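You operate a simulated robot arm through the tools that you are given. There is no shell and no other tool.

The job below is to be done with a simulated robot arm. You get a single attempt, and the scene is never put back.

## Task
Set the blue cup stand on the grey mat and stand the hand microphone in it.
Fine: the microphone is in the mic case; shut the case and lock it again. Set down upright: what you pick out.

It is judged by the outcome, as a careful person would: the job done as asked, and still so three seconds after it is handed in. It fails if anything else is knocked over, pushed out of place, dropped, spilled or broken.

## Robot
A 7-joint arm with a fingered hand, fixed in place. Base frame: the origin is on the floor under the middle of its stand, x ahead of it, y to its left, z up; the work surface is at about z = 0.73. Readings come in m, rad, newtons and seconds.
With the tool pointing down near the work surface it reaches from about 0.2 to 0.8 m from the base axis. Its first joint turns from -2.897 to 2.897 rad. Payload 4.9 kg.
The TCP is the grasp point between the finger pads, 0.032 m short of the fingertips. In the tool frame z runs along the fingers and y along their closing line. The gripper opens to 0.192 m; its body begins 0.089 m behind the TCP. The gripper is a hand of 3 fingers: y runs from the thumb to the fingers, the wrist lies at [0, 0, -0.267] in the tool frame.
Orientation is that of the tool frame in the base frame, as a unit quaternion [w, x, y, z]. With the fingers straight down and closing along the base's y, the tool's x points along the base's -x, its y along +y and its z along -z.

## Interface
- The arm moves only by the tool send_rows. Its argument "increments" is a list of rows, each an object of numbers (a shift or turn left out is 0): "ax", "ay", "az": the turn, a rotation vector about the tool's x, y, z in rad; "dx", "dy", "dz": the shift along the tool's x, y, z in m. In form: [{"ax": .., "ay": .., "az": .., "dx": .., "dy": .., "dz": ..}, ...]. A call has 1 to 20 rows; each row shifts and turns the commanded pose from where the row before left it, along the tool's axes as they then stand. A row lasts 0.2 s, in which the tool goes at most 0.05 m and 0.15 rad; a call with a longer step from one row to the next is refused whole. Where a pose cannot be reached the arm comes as near as it can. A force on the tool above 90 N (or 10 N above the force at the start of the call, whichever is more), or a blocked arm, ends the call early, and 0.2 s more pass. In this call time passes only in rows, and 0.2 s behind the last. The reply holds the time, the measured pose of the TCP, the force on the tool along the base axes, the opening and the grip force, in the units named above and with some noise, with the torque about the TCP (base axes, N m) and any sound that the robot's microphone picked up, and new pictures: "show" is both (left out), scene, wrist or none.
- Cameras (640 x 400 px; columns grow to the right, rows downward): "scene" is fixed at [0.2123, -0.6506, 1.3418]; the picture's right is [0.98, -0.18, 0.00], its down [-0.08, -0.42, -0.90] and it looks along [0.16, 0.89, -0.43] (base axes); focal length 343 px, centre (320, 200). "wrist" rides on the gripper at [0.08, -0.046, -0.113] in the tool frame; the picture's right is [0.50, 0.87, 0.00], its down [-0.67, 0.39, -0.63] and it looks along [-0.55, 0.32, 0.78] (tool axes); focal length 226 px, centre (320, 200). There is no depth. A picture from a camera that has moved, and an enlarged one, comes with that camera's place and axes in the base frame and with its lens. The place of the scene camera against the robot may be out by one fixed shift of up to 0.012 m in any direction.
- curl_fingers(finger1, finger2, thumb_bend): sets how far each is bent, from 0 (flat) to 100 (curled in); at 30 the hand is open as for a grip, at 70 the pads meet at the TCP. One left out holds its place. A second passes; each finger stops where it meets its share of the squeeze, and holds until it gets a number again. It is the only way to open and close the hand. It gives what a move gives, with no picture; readings hold the bend of each and the force on the fingers (four entries, about 0 where the hand has none), thumb and palm.
- enlarge(camera, box): a new picture of the part [left, top, right, bottom] of that camera's present view, enlarged. It takes no simulated time.
- job_done(): hands the job in; it is judged then, once.

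Places have to be worked out from the pictures, the camera data and where the tool is seen. Open the gripper and draw the arm clear of the work before you hand the job in, unless the task says otherwise.

The tools are called after "Request:" by a JSON object that holds its "name" and its "arguments". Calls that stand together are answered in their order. send_rows: Moves the arm, as the interface text tells. Its arguments: {"type":"object","properties":{"increments":{"type":"array","items":{"type":"object","properties":{"ax":{"type":"number"},"ay":{"type":"number"},"az":{"type":"number"},"dx":{"type":"number"},"dy":{"type":"number"},"dz":{"type":"number"}}}},"show":{"type":"string","enum":["both","scene","wrist","none"]}},"required":["increments"]} The other tools are called the same way: curl_fingers (finger1, finger2, thumb_bend) moves the fingers one by one; enlarge (camera, box) takes an enlarged picture of a part of a camera's view; job_done () hands the job in.

At the start:

```text
clock: 0.0
eef_pos: [0.4739, 0.4016, 1.1111]
orientation: [0.001, 0.0, 1.0, 0.0]
ft_force: [0.1, 0.3, 0.2]
ft_torque: [0.0, -0.01, -0.02]
grip_width: 0.1917
grasp_force: 0.1
shape: jaw
bend: [30.0, 30.0, 30.0]
finger forces: [0.0, 0.1, 0.1, 0.1, 0.1, 0.0]
```

scene: 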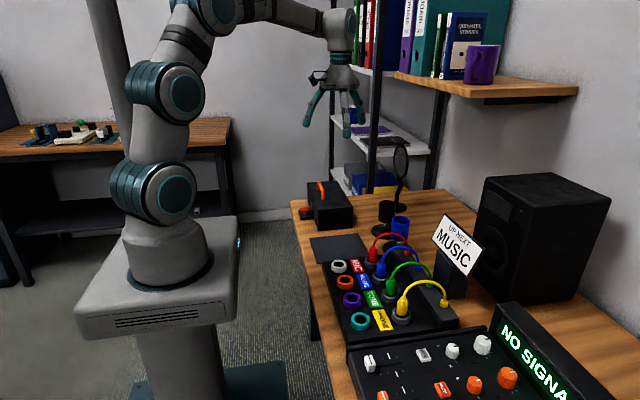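
wrist: 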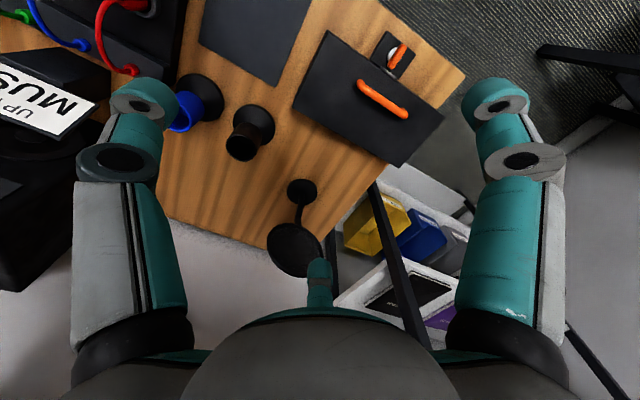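

I start by looking closely at the case, the stands and the mat in both views before moving.

Request:
{"name": "enlarge", "arguments": {"camera": "scene", "box": [280, 130, 480, 280]}}

Request:
{"name": "enlarge", "arguments": {"camera": "wrist", "box": [140, 0, 480, 280]}}

Request:
{"name": "enlarge", "arguments": {"camera": "scene", "box": [285, 165, 365, 240]}}

```text
2.67 times, centred on (380, 205) of scene
camera zoom: at [0.2123, -0.6506, 1.3418], right [0.98, -0.18, 0.0], down [-0.08, -0.42, -0.9], along [0.16, 0.89, -0.43], focal length 915 px, centre (160, 187)
```

zoom: 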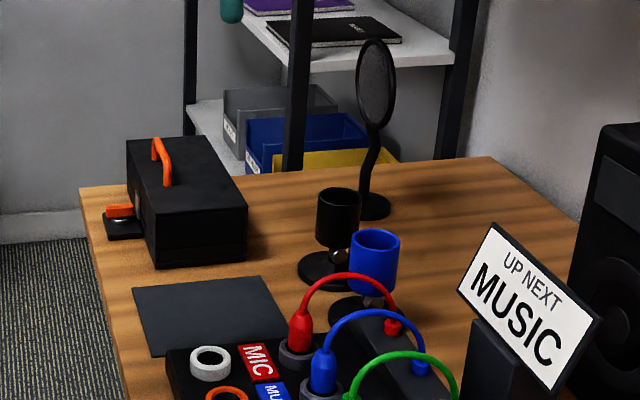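

```text
1.43 times, centred on (310, 140) of wrist
camera zoom: at [0.3947, 0.3562, 1.2231], right [-0.5, 0.87, 0.0], down [0.67, 0.39, 0.63], along [0.55, 0.32, -0.78], focal length 323 px, centre (334, 286)
```

zoom: 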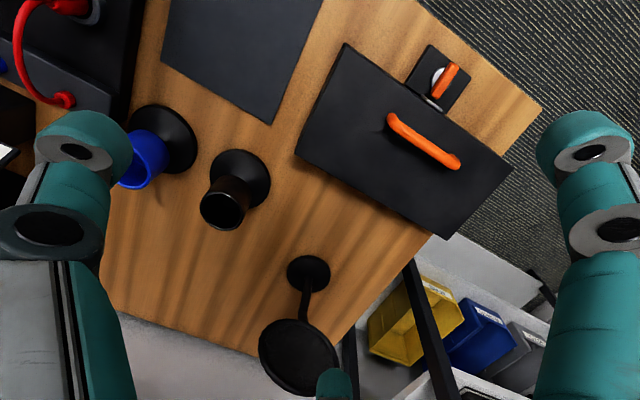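

```text
5.33 times, centred on (325, 202) of scene
camera zoom: at [0.2123, -0.6506, 1.3418], right [0.98, -0.18, 0.0], down [-0.08, -0.42, -0.9], along [0.16, 0.89, -0.43], focal length 1830 px, centre (293, 187)
```

zoom: 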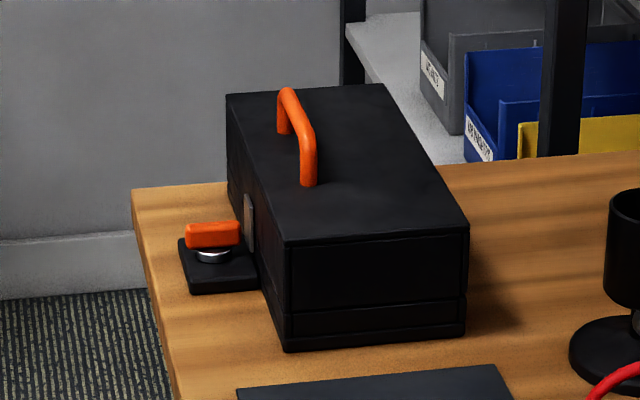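

The case sits around x 0.40–0.525, y 0.37–0.62, top z≈0.81, with a handle and a lock with an orange lever on its −x side; the mat is around (0.44, 0.26). I move the hand back and lower to get a clear wrist view of the lock.

Request:
{"name": "send_rows", "arguments": {"increments": [{"dx": 0.0302, "dy": 0.0041, "dz": 0.0259}, {"dx": 0.0302, "dy": 0.0041, "dz": 0.0259}, {"dx": 0.0302, "dy": 0.0041, "dz": 0.0259}, {"dx": 0.0302, "dy": 0.0041, "dz": 0.0259}, {"dx": 0.0302, "dy": 0.0041, "dz": 0.0259}, {"dx": 0.0302, "dy": 0.0041, "dz": 0.0259}, {"dx": 0.0302, "dy": 0.0041, "dz": 0.0259}]}}

```text
clock: 1.6
eef_pos: [0.2613, 0.4311, 0.9307]
orientation: [0.0, 0.0, 1.0, 0.0]
ft_force: [-0.1, -0.3, 0.0]
ft_torque: [-0.01, -0.01, -0.03]
grip_width: 0.1918
grasp_force: 0.0
shape: jaw
bend: [30.0, 30.0, 30.0]
finger forces: [0.0, 0.0, 0.0, 0.0, 0.0, 0.1]
camera wrist: at [0.1826, 0.3859, 1.0422], right [-0.5, 0.87, 0.0], down [0.67, 0.39, 0.63], along [0.55, 0.32, -0.78], focal length 226 px, centre (320, 200)
```

scene: 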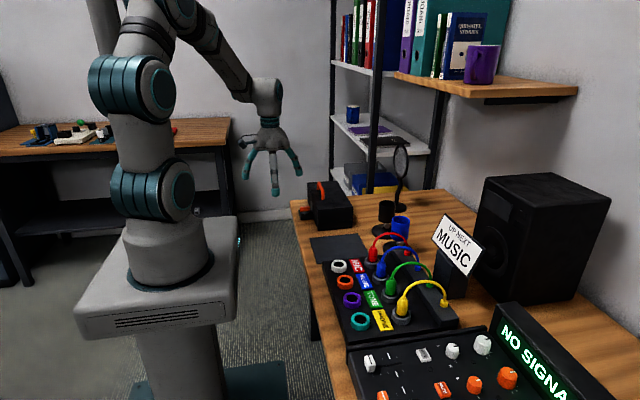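
wrist: 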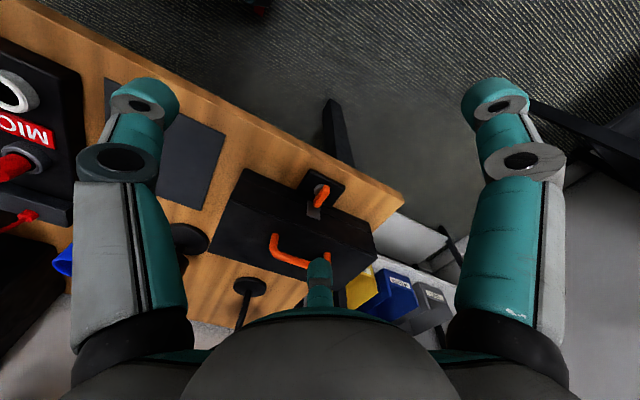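

Request:
{"name": "enlarge", "arguments": {"camera": "wrist", "box": [240, 150, 400, 290]}}

Request:
{"name": "enlarge", "arguments": {"camera": "wrist", "box": [290, 160, 350, 220]}}

Request:
{"name": "enlarge", "arguments": {"camera": "scene", "box": [220, 70, 360, 240]}}

```text
2.86 times, centred on (320, 220) of wrist
camera zoom: at [0.1826, 0.3859, 1.0422], right [-0.5, 0.87, 0.0], down [0.67, 0.39, 0.63], along [0.55, 0.32, -0.78], focal length 646 px, centre (320, 143)
```

zoom: 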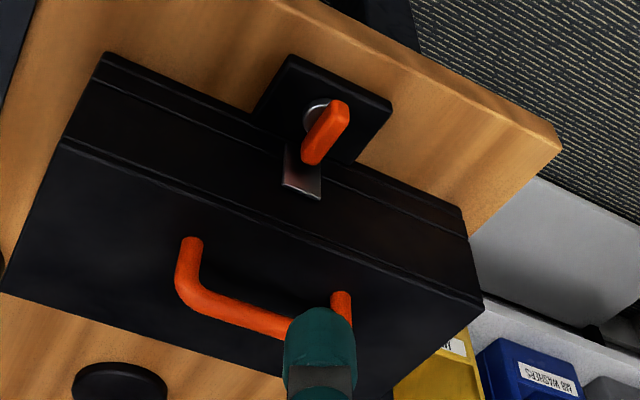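

```text
6.67 times, centred on (320, 190) of wrist
camera zoom: at [0.1826, 0.3859, 1.0422], right [-0.5, 0.87, 0.0], down [0.67, 0.39, 0.63], along [0.55, 0.32, -0.78], focal length 1507 px, centre (320, 267)
```

zoom: 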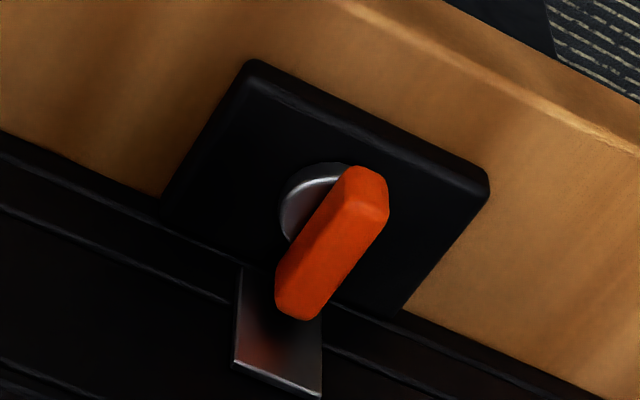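

```text
2.35 times, centred on (290, 155) of scene
camera zoom: at [0.2123, -0.6506, 1.3418], right [0.98, -0.18, 0.0], down [-0.08, -0.42, -0.9], along [0.16, 0.89, -0.43], focal length 807 px, centre (391, 306)
```

zoom: 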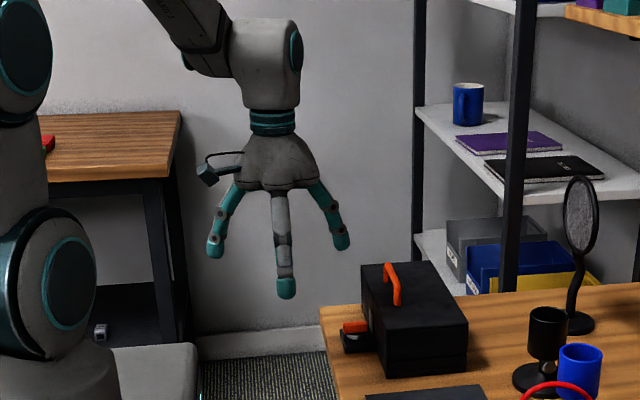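

The lock is a rotary lever (centred about (0.369, 0.496), top z≈0.765, along x) next to the case hasp. Before dealing with it I'll inspect the blue stand and the nearby cables from above, keeping the fingertips high.

Request:
{"name": "send_rows", "arguments": {"increments": [{"dx": -0.02, "dy": -0.02, "dz": -0.03}, {"dx": -0.0289, "dy": -0.0336, "dz": 0}, {"dx": -0.0289, "dy": -0.0336, "dz": 0}, {"dx": -0.0289, "dy": -0.0336, "dz": 0}, {"dx": -0.0289, "dy": -0.0336, "dz": 0}, {"dx": -0.0289, "dy": -0.0336, "dz": 0}, {"dx": -0.0289, "dy": -0.0336, "dz": 0}, {"dx": -0.0289, "dy": -0.0336, "dz": 0}, {"dx": -0.0289, "dy": -0.0336, "dz": 0}]}}

```text
clock: 3.6
eef_pos: [0.5144, 0.1401, 0.9592]
orientation: [0.0, 0.0, 1.0, 0.0]
ft_force: [-0.3, 0.1, 0.0]
ft_torque: [0.01, 0.01, 0.02]
grip_width: 0.1921
grasp_force: 0.1
shape: jaw
bend: [30.0, 30.0, 30.0]
finger forces: [0.1, 0.0, 0.0, 0.0, 0.0, 0.1]
camera wrist: at [0.435, 0.0959, 1.071], right [-0.5, 0.87, 0.0], down [0.67, 0.39, 0.63], along [0.55, 0.32, -0.78], focal length 226 px, centre (320, 200)
```

scene: 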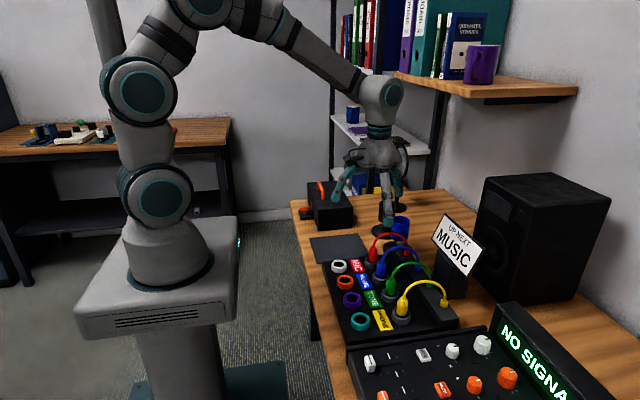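
wrist: 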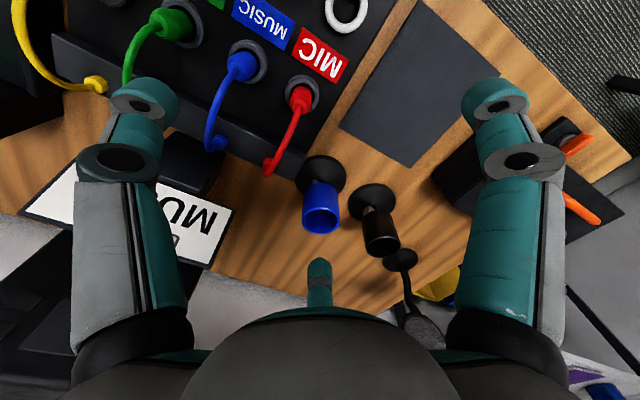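

Request:
{"name": "enlarge", "arguments": {"camera": "wrist", "box": [210, 60, 470, 280]}}

Request:
{"name": "enlarge", "arguments": {"camera": "wrist", "box": [270, 130, 410, 270]}}

Request:
{"name": "enlarge", "arguments": {"camera": "scene", "box": [310, 190, 460, 310]}}

```text
1.82 times, centred on (340, 170) of wrist
camera zoom: at [0.435, 0.0959, 1.071], right [-0.5, 0.87, 0.0], down [0.67, 0.39, 0.63], along [0.55, 0.32, -0.78], focal length 411 px, centre (284, 254)
```

zoom: 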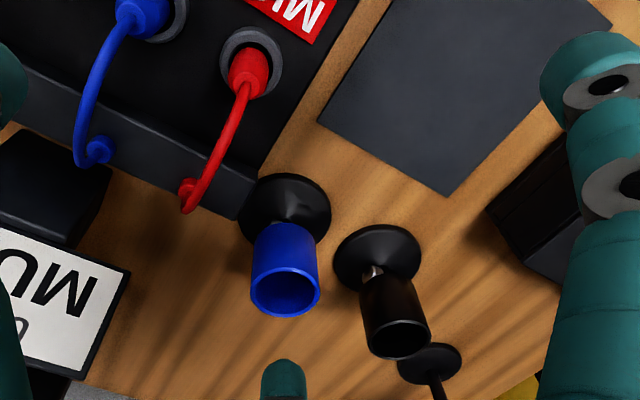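

```text
2.86 times, centred on (340, 200) of wrist
camera zoom: at [0.435, 0.0959, 1.071], right [-0.5, 0.87, 0.0], down [0.67, 0.39, 0.63], along [0.55, 0.32, -0.78], focal length 646 px, centre (263, 200)
```

zoom: 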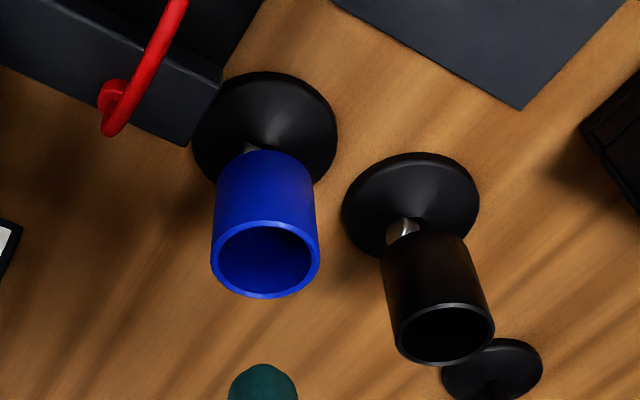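

```text
3.33 times, centred on (385, 250) of scene
camera zoom: at [0.2123, -0.6506, 1.3418], right [0.98, -0.18, 0.0], down [-0.08, -0.42, -0.9], along [0.16, 0.89, -0.43], focal length 1144 px, centre (103, 33)
```

zoom: 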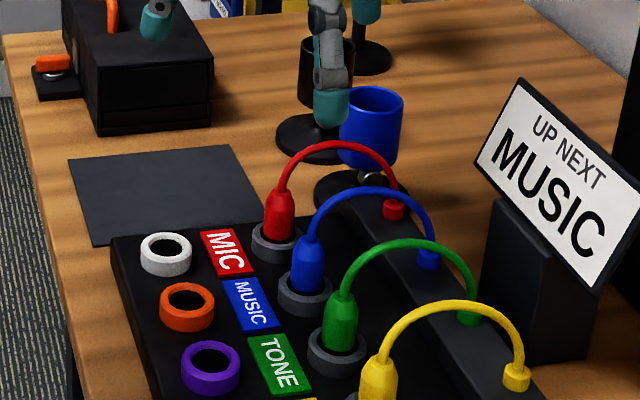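

Blue stand: base disc centre ≈(0.622, 0.205), r≈0.045, cup r≈0.026, rim z≈0.847; it stands tight between the patch rail and the black stand. I'll pre-bend the fingers so the hand is narrow, then see how far they reach.

Request:
{"name": "curl_fingers", "arguments": {"finger1": 48, "finger2": 48, "thumb_bend": 48}}

```text
clock: 4.6
eef_pos: [0.5139, 0.1407, 0.958]
orientation: [0.0, 0.0, 1.0, 0.0]
ft_force: [0.2, 0.5, 0.3]
ft_torque: [-0.01, -0.03, 0.0]
grip_width: 0.0934
grasp_force: 0.1
shape: fingers
bend: [48.0, 48.0, 48.0]
finger forces: [0.0, 0.0, 0.0, 0.0, 0.0, 0.0]
```

Opening is now 0.093 m, enough for the 0.052 m cup. I turn the hand 90° so the thumb faces the robot (−x) and move above the blue stand.

Request:
{"name": "send_rows", "arguments": {"increments": [{"az": 0.1428}, {"az": 0.1428}, {"az": 0.1428}, {"az": 0.1428}, {"az": 0.1428}, {"az": 0.1428}, {"az": 0.1428}, {"az": 0.1428}, {"az": 0.1428}, {"az": 0.1428}, {"az": 0.1428}, {"dx": 0.0213, "dy": 0.036, "dz": -0.01}, {"dx": 0.0213, "dy": 0.036, "dz": -0.01}, {"dx": 0.0213, "dy": 0.036, "dz": -0.01}]}}

```text
clock: 7.6
eef_pos: [0.6202, 0.2051, 0.9892]
orientation: [0.0, 0.707, 0.707, -0.001]
ft_force: [0.2, 0.3, -0.9]
ft_torque: [0.0, 0.04, -0.01]
grip_width: 0.093
grasp_force: 0.1
shape: fingers
bend: [48.0, 48.0, 48.0]
finger forces: [0.0, 0.1, 0.0, 0.0, 0.0, 0.1]
camera wrist: at [0.5749, 0.286, 1.1016], right [0.87, 0.5, 0.0], down [0.39, -0.67, 0.63], along [0.32, -0.55, -0.78], focal length 226 px, centre (320, 200)
```

scene: 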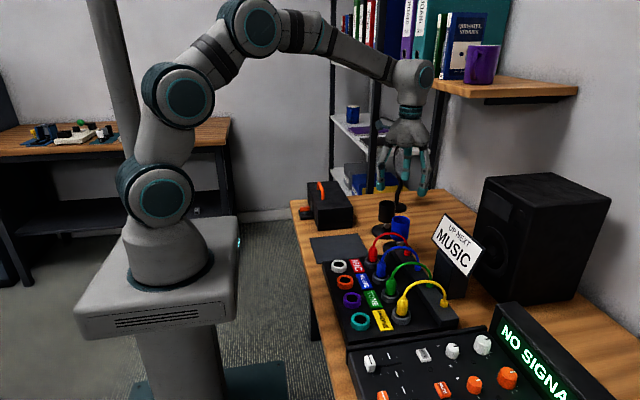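
wrist: 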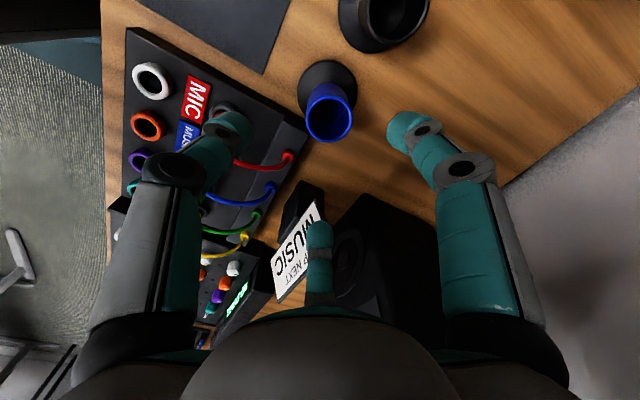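

Request:
{"name": "enlarge", "arguments": {"camera": "wrist", "box": [220, 40, 420, 260]}}

Request:
{"name": "enlarge", "arguments": {"camera": "scene", "box": [350, 60, 490, 290]}}

```text
1.82 times, centred on (320, 150) of wrist
camera zoom: at [0.5749, 0.286, 1.1016], right [0.87, 0.5, 0.0], down [0.39, -0.67, 0.63], along [0.32, -0.55, -0.78], focal length 411 px, centre (320, 291)
```

zoom: 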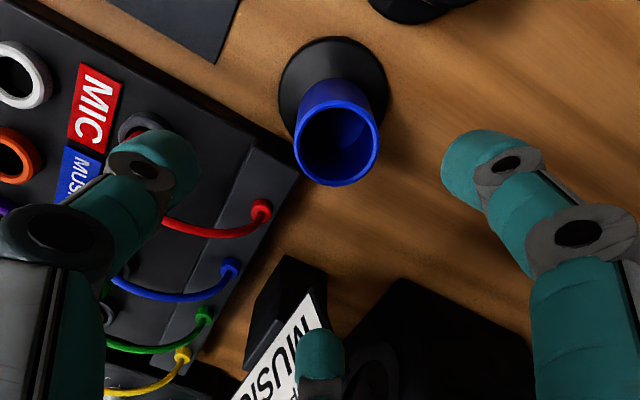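

```text
1.74 times, centred on (420, 175) of scene
camera zoom: at [0.2123, -0.6506, 1.3418], right [0.98, -0.18, 0.0], down [-0.08, -0.42, -0.9], along [0.16, 0.89, -0.43], focal length 597 px, centre (146, 244)
```

zoom: 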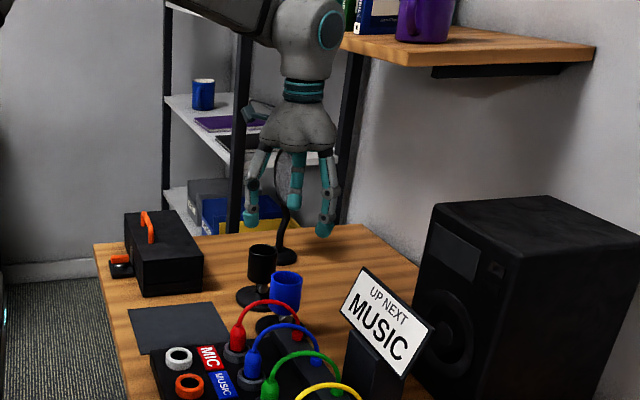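

The cup centre is about 9 mm off to the picture's right, i.e. at ≈(0.629, 0.211), rim z≈0.84. I correct sideways and descend part-way, then check alignment.

Request:
{"name": "send_rows", "arguments": {"increments": [{"dx": 0.003, "dy": 0.0045, "dz": 0.02}, {"dx": 0.003, "dy": 0.0045, "dz": 0.03}, {"dz": 0.03}, {"dz": 0.03}]}}

Request:
{"name": "enlarge", "arguments": {"camera": "wrist", "box": [220, 80, 420, 260]}}

```text
clock: 8.6
eef_pos: [0.6305, 0.2122, 0.8797]
orientation: [0.001, 0.707, 0.707, 0.0]
ft_force: [0.4, -0.4, -0.6]
ft_torque: [0.02, -0.03, -0.02]
grip_width: 0.0929
grasp_force: 0.1
shape: fingers
bend: [48.0, 48.0, 48.0]
finger forces: [0.0, 0.1, 0.1, 0.0, 0.0, 0.0]
camera wrist: at [0.5854, 0.2916, 0.9909], right [0.87, 0.5, 0.0], down [0.39, -0.67, 0.63], along [0.32, -0.55, -0.78], focal length 226 px, centre (320, 200)
```

scene: 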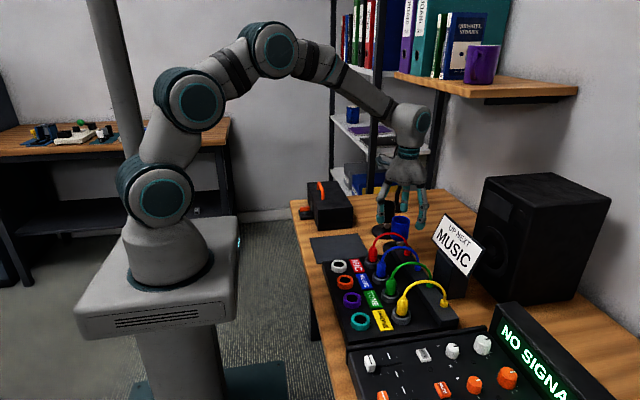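
wrist: 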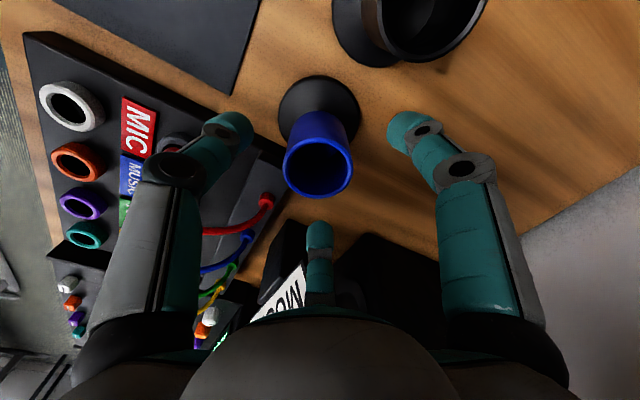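

```text
2.22 times, centred on (320, 170) of wrist
camera zoom: at [0.5854, 0.2916, 0.9909], right [0.87, 0.5, 0.0], down [0.39, -0.67, 0.63], along [0.32, -0.55, -0.78], focal length 502 px, centre (320, 267)
```

zoom: 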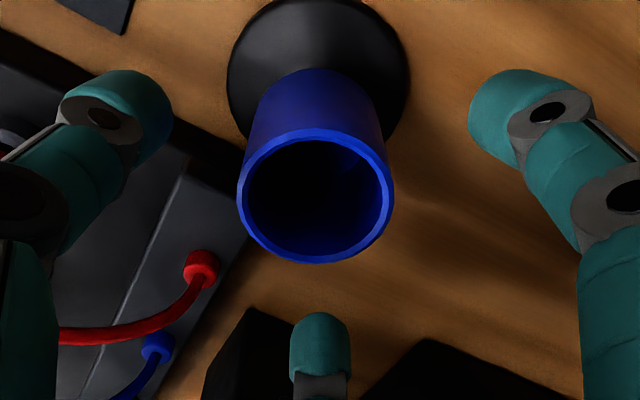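

The cup rim is centred under the TCP as expected. I descend the remaining ~6 cm so the pads sit at mid-cup height.

Request:
{"name": "send_rows", "arguments": {"increments": [{"dz": 0.02}, {"dz": 0.02}, {"dz": 0.022}]}}

Request:
{"name": "enlarge", "arguments": {"camera": "scene", "box": [340, 150, 480, 290]}}

```text
clock: 9.4
eef_pos: [0.6298, 0.2115, 0.8159]
orientation: [0.0, 0.707, 0.707, 0.0]
ft_force: [0.3, 0.4, 0.1]
ft_torque: [-0.02, 0.03, -0.01]
grip_width: 0.0932
grasp_force: 0.1
shape: fingers
bend: [48.0, 48.0, 48.0]
finger forces: [0.1, 0.0, 0.1, 0.0, 0.0, 0.1]
camera wrist: at [0.5851, 0.2916, 0.9281], right [0.87, 0.5, 0.0], down [0.39, -0.67, 0.63], along [0.32, -0.55, -0.78], focal length 226 px, centre (320, 200)
```

scene: 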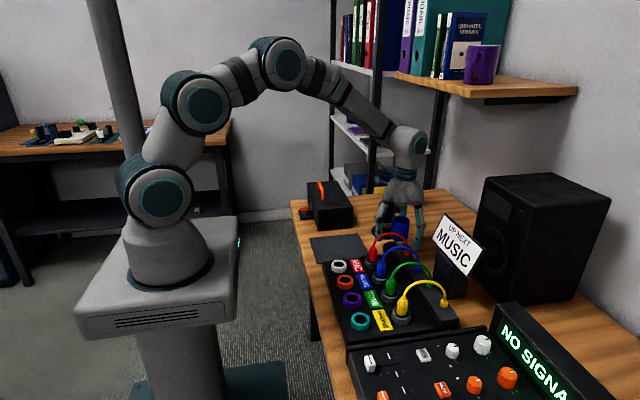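
wrist: 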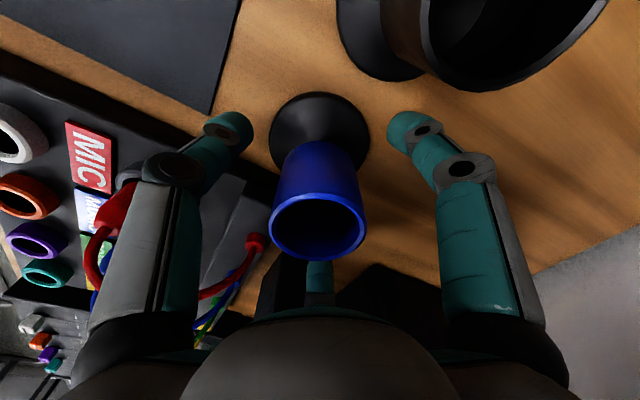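

```text
2.86 times, centred on (410, 220) of scene
camera zoom: at [0.2123, -0.6506, 1.3418], right [0.98, -0.18, 0.0], down [-0.08, -0.42, -0.9], along [0.16, 0.89, -0.43], focal length 980 px, centre (63, 143)
```

zoom: 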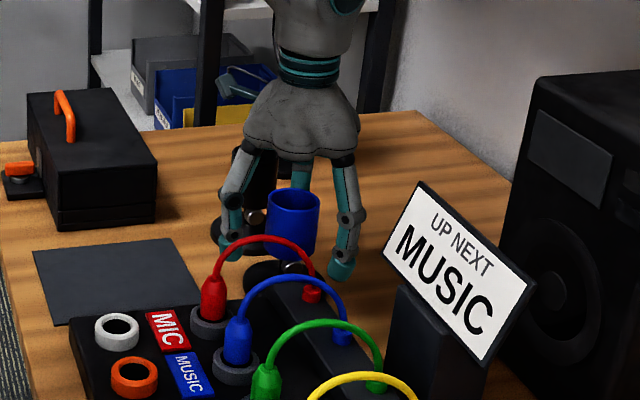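

The fingers surround the cup with clearance on all sides. I close all three together on it.

Request:
{"name": "curl_fingers", "arguments": {"finger1": 64, "finger2": 64, "thumb_bend": 64}}

Request:
{"name": "enlarge", "arguments": {"camera": "wrist", "box": [200, 60, 440, 300]}}

```text
clock: 10.4
eef_pos: [0.63, 0.211, 0.8158]
orientation: [0.0, 0.707, 0.707, 0.0]
ft_force: [-2.8, -0.2, 1.9]
ft_torque: [-0.01, 0.04, -0.03]
grip_width: 0.0436
grasp_force: 9.7
shape: fingers
bend: [60.0, 59.0, 60.0]
finger forces: [4.7, 6.1, 0.0, 0.0, 8.2, 0.0]
```

```text
1.67 times, centred on (320, 180) of wrist
camera zoom: at [0.5849, 0.2916, 0.9283], right [0.87, 0.5, 0.0], down [0.39, -0.67, 0.63], along [0.32, -0.55, -0.78], focal length 377 px, centre (320, 233)
```

zoom: 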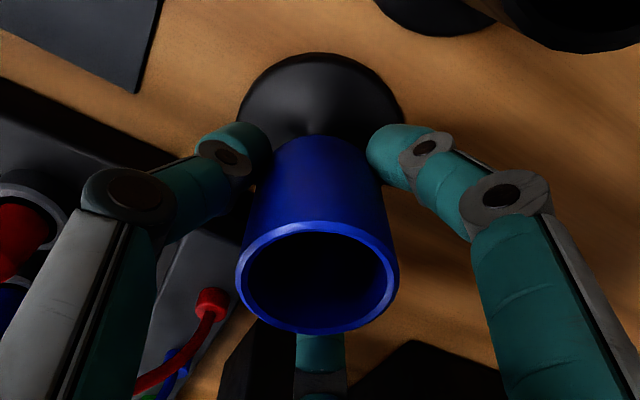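

The cup is held at three points (4.7/6.1/8.2 N). I lift slowly and check the load.

Request:
{"name": "send_rows", "arguments": {"increments": [{"dz": -0.005}, {"dz": -0.01}, {"dz": -0.015}, {"dz": -0.02}]}}

```text
clock: 11.4
eef_pos: [0.6301, 0.2122, 0.8667]
orientation: [-0.001, 0.707, 0.708, -0.001]
ft_force: [-0.2, -0.3, -4.8]
ft_torque: [0.02, -0.01, 0.02]
grip_width: 0.0426
grasp_force: 7.3
shape: fingers
bend: [60.0, 59.0, 61.0]
finger forces: [4.0, 4.8, 0.0, 0.0, 6.0, 0.1]
camera wrist: at [0.5853, 0.2921, 0.9794], right [0.87, 0.5, 0.0], down [0.39, -0.67, 0.63], along [0.32, -0.55, -0.78], focal length 226 px, centre (320, 200)
```

scene: 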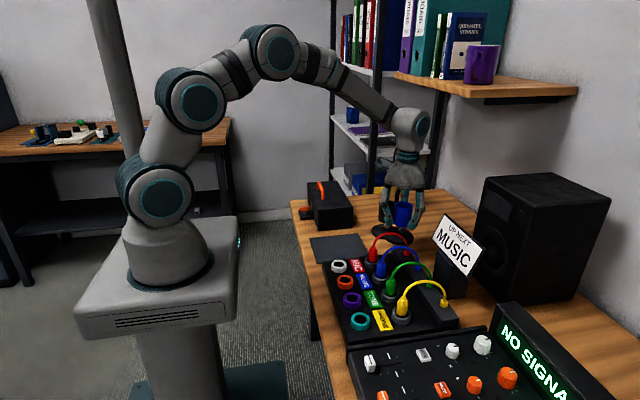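
wrist: 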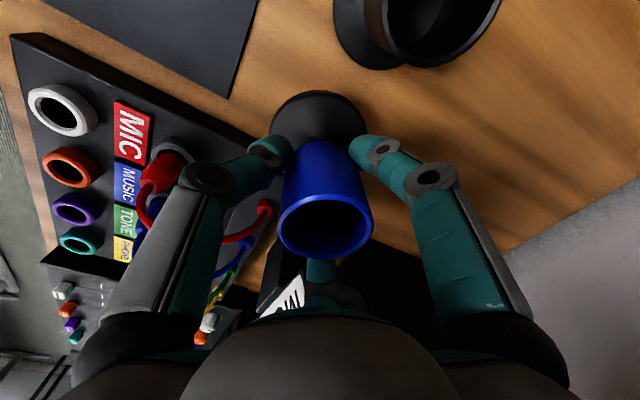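

The stand hangs securely (≈4.8 N). I raise it a little more and carry it over the middle of the grey mat at about (0.446, 0.255).

Request:
{"name": "send_rows", "arguments": {"increments": [{"dz": -0.025}, {"dz": -0.025}, {"dx": 0.0044, "dy": -0.018}, {"dx": 0.0087, "dy": -0.0368}, {"dx": 0.0087, "dy": -0.0368}, {"dx": 0.0087, "dy": -0.0368}, {"dx": 0.0087, "dy": -0.0368}, {"dx": 0.0044, "dy": -0.018}]}}

Request:
{"name": "enlarge", "arguments": {"camera": "scene", "box": [280, 130, 440, 280]}}

```text
clock: 13.2
eef_pos: [0.4471, 0.2547, 0.9177]
orientation: [0.0, 0.707, 0.707, 0.0]
ft_force: [0.0, 0.0, -5.3]
ft_torque: [0.0, -0.03, -0.03]
grip_width: 0.042
grasp_force: 8.1
shape: fingers
bend: [60.0, 59.0, 61.0]
finger forces: [4.4, 5.3, 0.1, 0.1, 5.9, 0.0]
camera wrist: at [0.4016, 0.3345, 1.0298], right [0.87, 0.5, 0.0], down [0.39, -0.67, 0.63], along [0.32, -0.55, -0.78], focal length 226 px, centre (320, 200)
```

scene: 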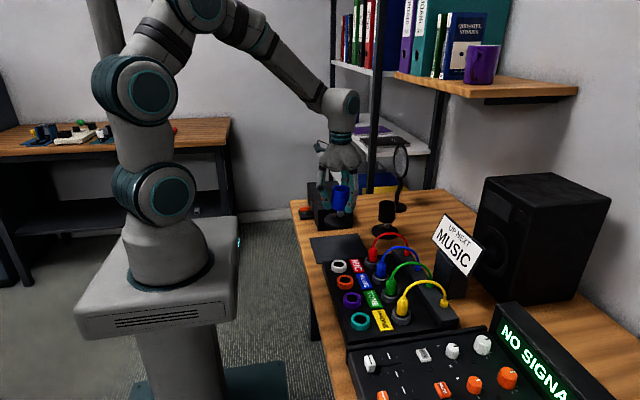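
wrist: 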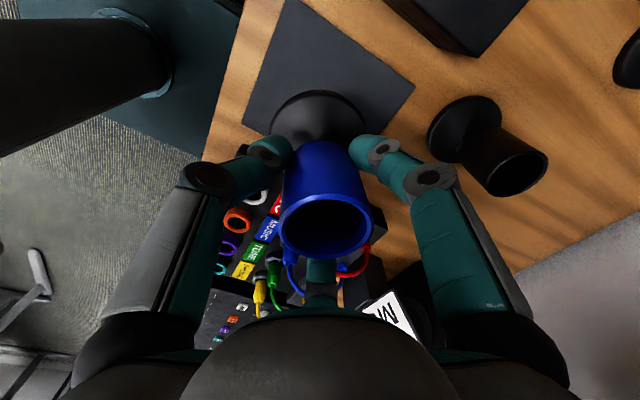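

```text
2.67 times, centred on (360, 205) of scene
camera zoom: at [0.2123, -0.6506, 1.3418], right [0.98, -0.18, 0.0], down [-0.08, -0.42, -0.9], along [0.16, 0.89, -0.43], focal length 915 px, centre (213, 187)
```

zoom: 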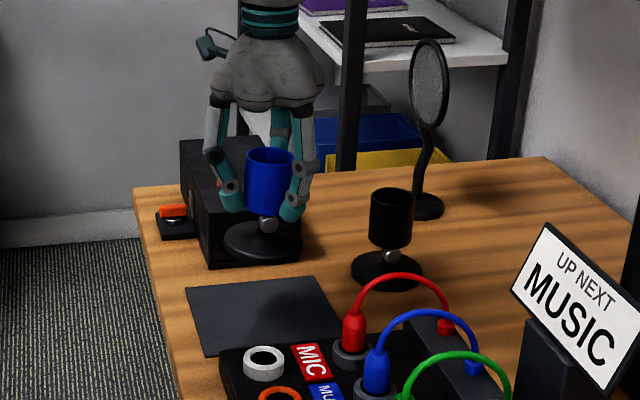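

The stand hangs over the mat's centre. I lower it to just above the mat.

Request:
{"name": "send_rows", "arguments": {"increments": [{"dz": 0.03}, {"dz": 0.03}, {"dz": 0.02}, {"dz": 0.008}, {"dz": 0.003}]}}

Request:
{"name": "enlarge", "arguments": {"camera": "scene", "box": [290, 170, 410, 280]}}

```text
clock: 14.4
eef_pos: [0.4476, 0.2551, 0.8264]
orientation: [0.0, 0.708, 0.707, 0.001]
ft_force: [0.5, 1.5, -4.8]
ft_torque: [0.01, 0.02, 0.0]
grip_width: 0.0419
grasp_force: 7.6
shape: fingers
bend: [60.0, 59.0, 61.0]
finger forces: [4.4, 5.3, 0.0, 0.0, 5.7, 0.0]
camera wrist: at [0.4019, 0.3349, 0.9392], right [0.87, 0.5, 0.0], down [0.39, -0.67, 0.63], along [0.32, -0.55, -0.78], focal length 226 px, centre (320, 200)
```

scene: 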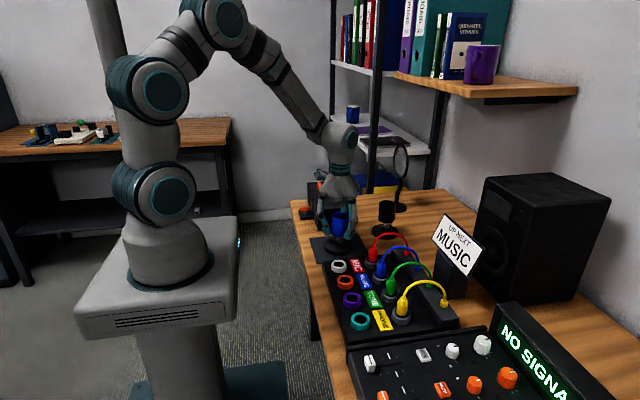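
wrist: 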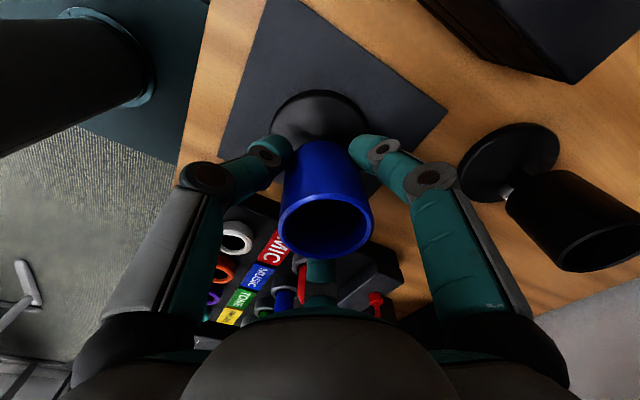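

```text
3.64 times, centred on (350, 225) of scene
camera zoom: at [0.2123, -0.6506, 1.3418], right [0.98, -0.18, 0.0], down [-0.08, -0.42, -0.9], along [0.16, 0.89, -0.43], focal length 1248 px, centre (211, 109)
```

zoom: 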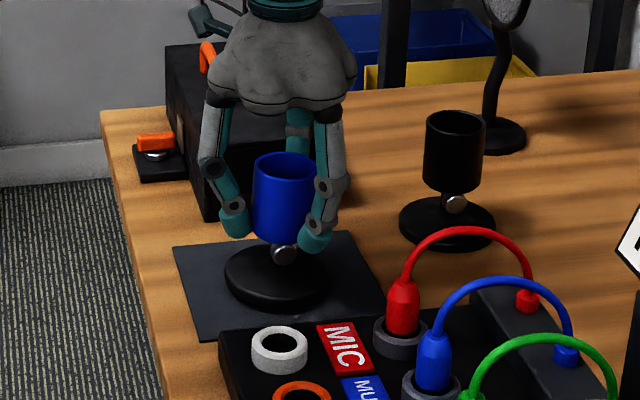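

Nearly down; the load is still on the hand. I lower in 2 mm steps until the mat takes the weight.

Request:
{"name": "send_rows", "arguments": {"increments": [{"dz": 0.002}, {"dz": 0.002}], "show": "none"}}

```text
clock: 15.0
eef_pos: [0.4463, 0.2554, 0.8229]
orientation: [0.0, 0.707, 0.707, 0.0]
ft_force: [-3.1, -0.1, 0.0]
ft_torque: [0.0, -0.01, -0.02]
grip_width: 0.0419
grasp_force: 8.7
shape: fingers
bend: [60.0, 59.0, 61.0]
finger forces: [4.7, 5.8, 0.0, 0.0, 7.3, 0.0]
```

The weight is now on the mat (vertical force back to 0). I release by opening the fingers back to 46.

Request:
{"name": "curl_fingers", "arguments": {"finger1": 46, "finger2": 46, "thumb_bend": 46}}

Request:
{"name": "enlarge", "arguments": {"camera": "wrist", "box": [200, 60, 440, 300]}}

Request:
{"name": "enlarge", "arguments": {"camera": "scene", "box": [290, 170, 410, 280]}}

```text
clock: 16.0
eef_pos: [0.4465, 0.2545, 0.8214]
orientation: [-0.001, 0.707, 0.707, 0.0]
ft_force: [0.3, -0.7, 0.3]
ft_torque: [0.0, 0.0, 0.03]
grip_width: 0.1009
grasp_force: 0.0
shape: fingers
bend: [46.0, 46.0, 46.0]
finger forces: [0.0, 0.0, 0.1, 0.0, 0.0, 0.0]
```

```text
1.67 times, centred on (320, 180) of wrist
camera zoom: at [0.4013, 0.3348, 0.9349], right [0.87, 0.5, 0.0], down [0.39, -0.67, 0.63], along [0.32, -0.55, -0.78], focal length 377 px, centre (320, 233)
```

zoom: 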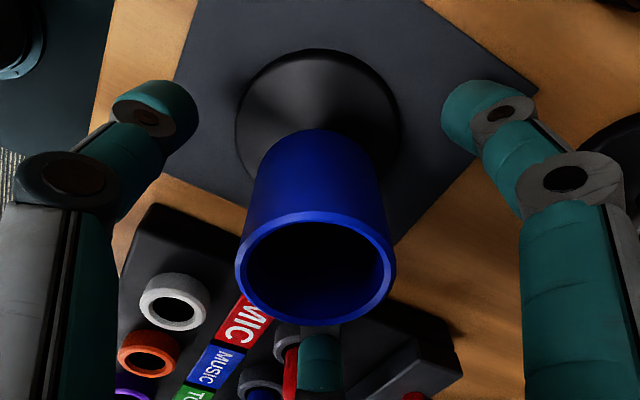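

```text
3.64 times, centred on (350, 225) of scene
camera zoom: at [0.2123, -0.6506, 1.3418], right [0.98, -0.18, 0.0], down [-0.08, -0.42, -0.9], along [0.16, 0.89, -0.43], focal length 1248 px, centre (211, 109)
```

zoom: 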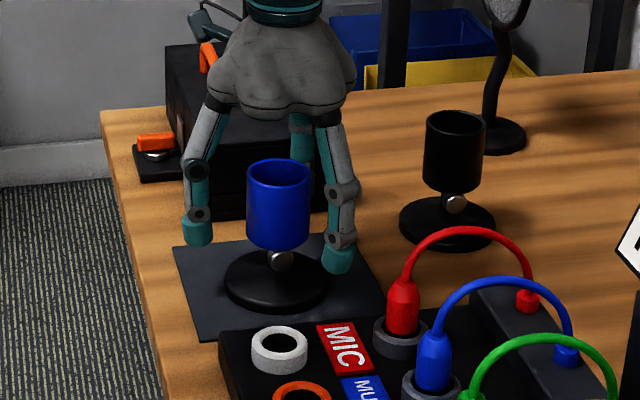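

The stand is upright on the mat. I retract straight up, then try a one-finger "poker" hand shape in free air for turning the lock lever.

Request:
{"name": "send_rows", "arguments": {"increments": [{"dz": -0.03}, {"dz": -0.04}, {"dz": -0.04}, {"dz": -0.04}, {"dz": -0.04}], "show": "none"}}

Request:
{"name": "curl_fingers", "arguments": {"finger1": 100, "finger2": 100, "thumb_bend": 55}}

Request:
{"name": "send_rows", "arguments": {"increments": [{"dz": -0.001}]}}

Request:
{"name": "enlarge", "arguments": {"camera": "scene", "box": [280, 90, 420, 280]}}

```text
clock: 17.2
eef_pos: [0.447, 0.2562, 1.0127]
orientation: [0.0, 0.707, 0.707, -0.002]
ft_force: [-0.5, -0.3, 0.2]
ft_torque: [0.02, -0.04, 0.03]
grip_width: 0.1009
grasp_force: 0.1
shape: fingers
bend: [46.0, 46.0, 46.0]
finger forces: [0.0, 0.0, 0.0, 0.0, 0.1, 0.0]
```

```text
clock: 18.2
eef_pos: [0.447, 0.256, 1.0133]
orientation: [0.0, 0.707, 0.707, -0.001]
ft_force: [0.6, -0.1, 0.1]
ft_torque: [0.0, 0.02, 0.03]
grip_width: 0.0302
grasp_force: 0.0
shape: fingers
bend: [75.0, 75.0, 55.0]
finger forces: [0.0, 0.1, 0.0, 0.0, 0.0, 0.1]
```

```text
clock: 18.6
eef_pos: [0.4476, 0.2573, 1.015]
orientation: [0.0, 0.707, 0.707, 0.0]
ft_force: [-0.5, 0.5, -0.3]
ft_torque: [-0.01, 0.0, -0.01]
grip_width: 0.0301
grasp_force: 0.1
shape: fingers
bend: [75.0, 75.0, 55.0]
finger forces: [0.0, 0.1, 0.0, 0.1, 0.0, 0.0]
camera wrist: at [0.4023, 0.3366, 1.1264], right [0.87, 0.5, 0.0], down [0.39, -0.67, 0.63], along [0.32, -0.55, -0.78], focal length 226 px, centre (320, 200)
```

scene: 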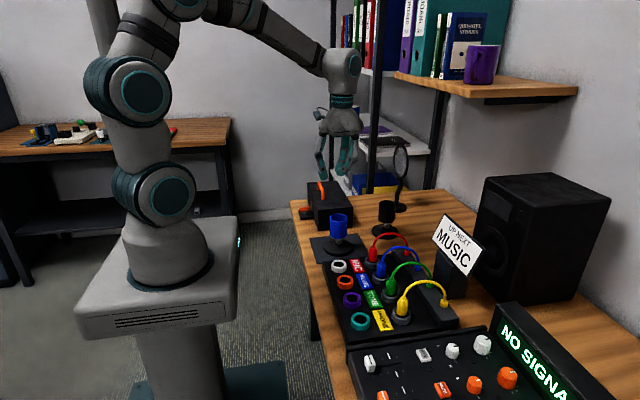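
wrist: 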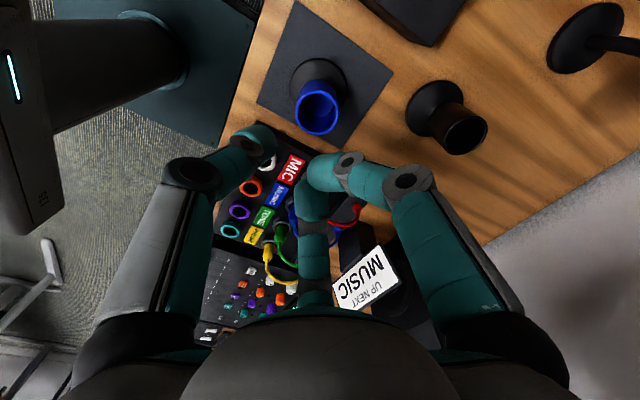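

```text
2.11 times, centred on (350, 185) of scene
camera zoom: at [0.2123, -0.6506, 1.3418], right [0.98, -0.18, 0.0], down [-0.08, -0.42, -0.9], along [0.16, 0.89, -0.43], focal length 722 px, centre (257, 232)
```

zoom: 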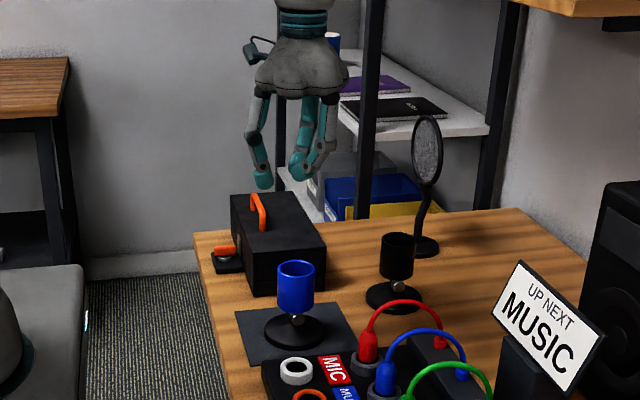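

The two fingers stop at 75 (they meet), leaving the thumb as a separate poker. I'll turn the hand so that the thumb faces +x (toward the case) and can push the lever's outer end from the free side.

Request:
{"name": "send_rows", "arguments": {"increments": [{"az": -0.15}, {"az": -0.15}, {"az": -0.15}, {"az": -0.15}, {"az": -0.15}, {"az": -0.15}, {"az": -0.15}, {"az": -0.15}, {"az": -0.15}, {"az": -0.15}, {"az": -0.15}, {"az": -0.15}, {"az": -0.15}, {"az": -0.15}, {"az": -0.15}, {"az": -0.15}, {"az": -0.15}, {"az": -0.15}, {"az": -0.15}, {"az": -0.15}], "show": "none"}}

Request:
{"name": "curl_fingers", "arguments": {"thumb_bend": 45}}

```text
clock: 22.8
eef_pos: [0.447, 0.2557, 1.0131]
orientation: [0.0, -0.656, 0.755, 0.0]
ft_force: [0.3, -0.4, -0.2]
ft_torque: [-0.01, -0.01, 0.01]
grip_width: 0.0305
grasp_force: 0.0
shape: fingers
bend: [75.0, 75.0, 55.0]
finger forces: [0.0, 0.0, 0.1, 0.0, 0.0, 0.0]
```

```text
clock: 23.8
eef_pos: [0.4464, 0.2549, 1.0139]
orientation: [0.0, -0.655, 0.755, 0.0]
ft_force: [-0.4, 0.0, -0.7]
ft_torque: [0.03, -0.01, 0.0]
grip_width: 0.0534
grasp_force: 0.0
shape: fingers
bend: [75.0, 75.0, 45.0]
finger forces: [0.0, 0.1, 0.0, 0.0, 0.0, 0.0]
```

Finishing the turn and moving to a hover near the lock, behind the table edge, to view it with the wrist camera.

Request:
{"name": "send_rows", "arguments": {"increments": [{"az": -0.1416}, {"dx": -0.0264, "dy": 0.0246, "dz": 0.0134}, {"dx": -0.0264, "dy": 0.0246, "dz": 0.0134}, {"dx": -0.0264, "dy": 0.0246, "dz": 0.0134}, {"dx": -0.0264, "dy": 0.0246, "dz": 0.0134}, {"dx": -0.0264, "dy": 0.0246, "dz": 0.0134}, {"dx": -0.0264, "dy": 0.0246, "dz": 0.0134}, {"dx": -0.0264, "dy": 0.0246, "dz": 0.0134}]}}

Request:
{"name": "enlarge", "arguments": {"camera": "scene", "box": [230, 90, 370, 250]}}

Request:
{"name": "enlarge", "arguments": {"camera": "wrist", "box": [120, 40, 380, 260]}}

```text
clock: 25.6
eef_pos: [0.2767, 0.4415, 0.9191]
orientation: [0.0, -0.706, 0.708, 0.0]
ft_force: [-0.1, 0.8, 0.3]
ft_torque: [0.0, 0.0, 0.02]
grip_width: 0.0533
grasp_force: 0.1
shape: fingers
bend: [75.0, 75.0, 45.0]
finger forces: [0.1, 0.0, 0.0, 0.1, 0.0, 0.0]
camera wrist: at [0.3233, 0.3627, 1.0318], right [-0.87, -0.5, 0.0], down [-0.39, 0.67, 0.63], along [-0.32, 0.55, -0.78], focal length 226 px, centre (320, 200)
```

scene: 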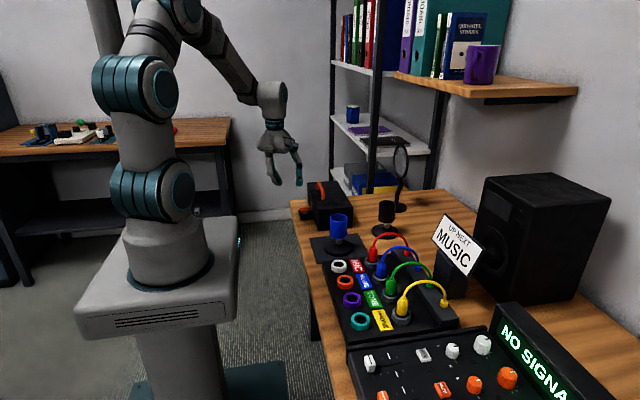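
wrist: 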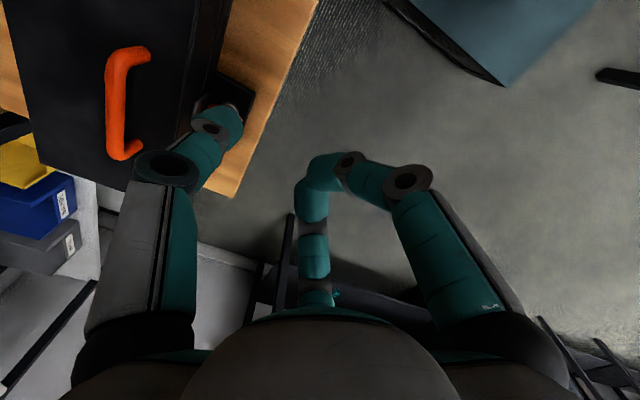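

```text
2.50 times, centred on (300, 170) of scene
camera zoom: at [0.2123, -0.6506, 1.3418], right [0.98, -0.18, 0.0], down [-0.08, -0.42, -0.9], along [0.16, 0.89, -0.43], focal length 858 px, centre (370, 275)
```

zoom: 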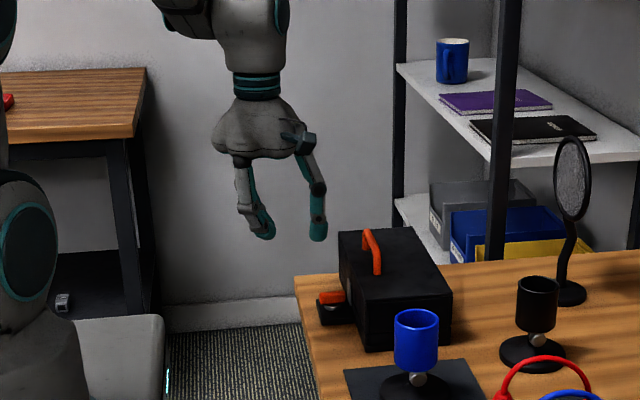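

```text
1.82 times, centred on (250, 150) of wrist
camera zoom: at [0.3233, 0.3627, 1.0318], right [-0.87, -0.5, 0.0], down [-0.39, 0.67, 0.63], along [-0.32, 0.55, -0.78], focal length 411 px, centre (447, 291)
```

zoom: 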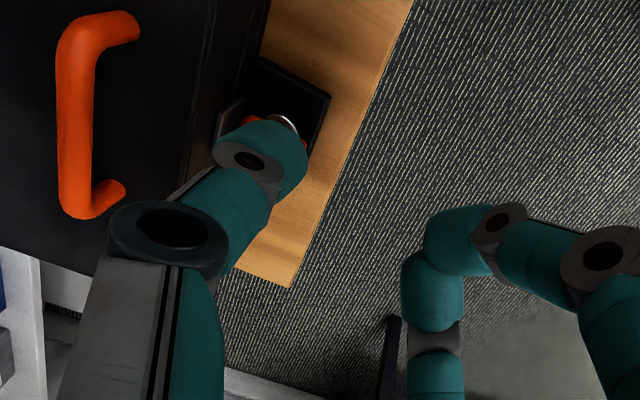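

Thumb tip sits about 0.07 m toward +x and 0.04 m below the TCP. I place it on the −y side of the lever's outer end and descend beside it.

Request:
{"name": "send_rows", "arguments": {"increments": [{"dx": -0.0165, "dy": -0.006}, {"dz": 0.04}, {"dz": 0.035}, {"dz": 0.025}, {"dz": 0.015}]}}

Request:
{"name": "enlarge", "arguments": {"camera": "scene", "box": [260, 150, 360, 240]}}

Request:
{"name": "enlarge", "arguments": {"camera": "wrist", "box": [120, 20, 320, 200]}}

```text
clock: 26.8
eef_pos: [0.2789, 0.4573, 0.8028]
orientation: [0.001, -0.707, 0.708, 0.0]
ft_force: [-0.4, -0.5, -0.3]
ft_torque: [0.01, -0.01, -0.01]
grip_width: 0.0534
grasp_force: 0.1
shape: fingers
bend: [75.0, 75.0, 45.0]
finger forces: [0.0, 0.0, 0.1, 0.1, 0.0, 0.0]
camera wrist: at [0.3262, 0.3778, 0.9162], right [-0.87, -0.5, 0.0], down [-0.39, 0.67, 0.63], along [-0.31, 0.55, -0.78], focal length 226 px, centre (320, 200)
```

scene: 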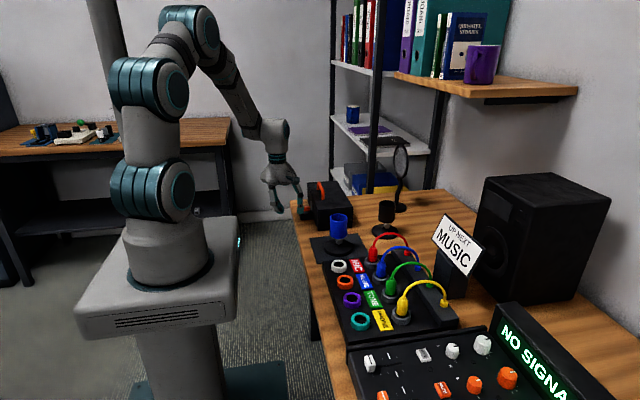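
wrist: 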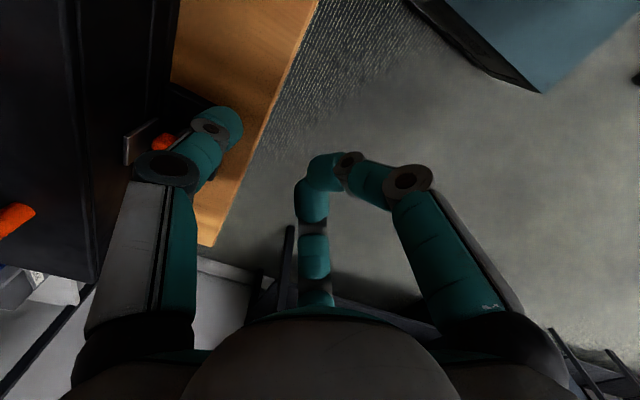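

```text
4.44 times, centred on (310, 195) of scene
camera zoom: at [0.2123, -0.6506, 1.3418], right [0.98, -0.18, 0.0], down [-0.08, -0.42, -0.9], along [0.16, 0.89, -0.43], focal length 1525 px, centre (364, 222)
```

zoom: 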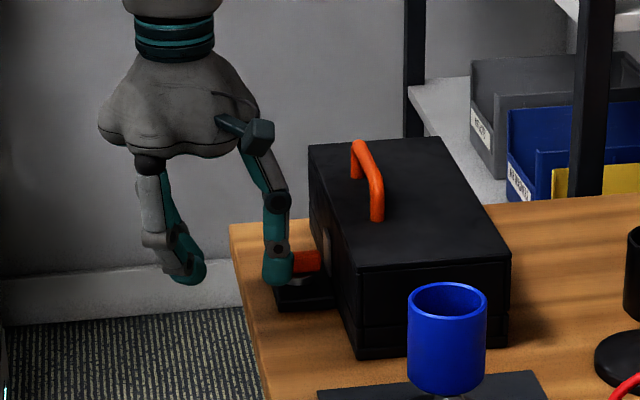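

```text
2.22 times, centred on (220, 110) of wrist
camera zoom: at [0.3262, 0.3778, 0.9162], right [-0.87, -0.5, 0.0], down [-0.39, 0.67, 0.63], along [-0.31, 0.55, -0.78], focal length 502 px, centre (542, 400)
```

zoom: 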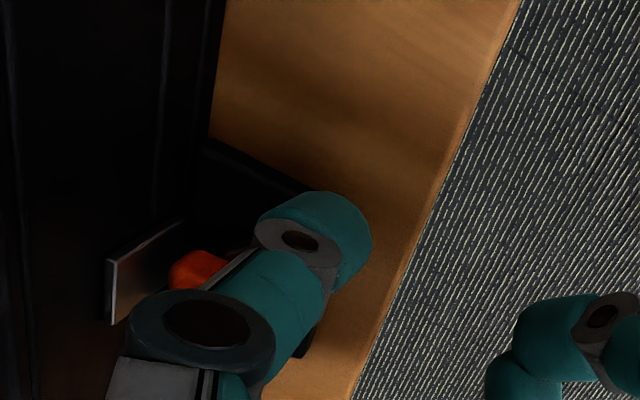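

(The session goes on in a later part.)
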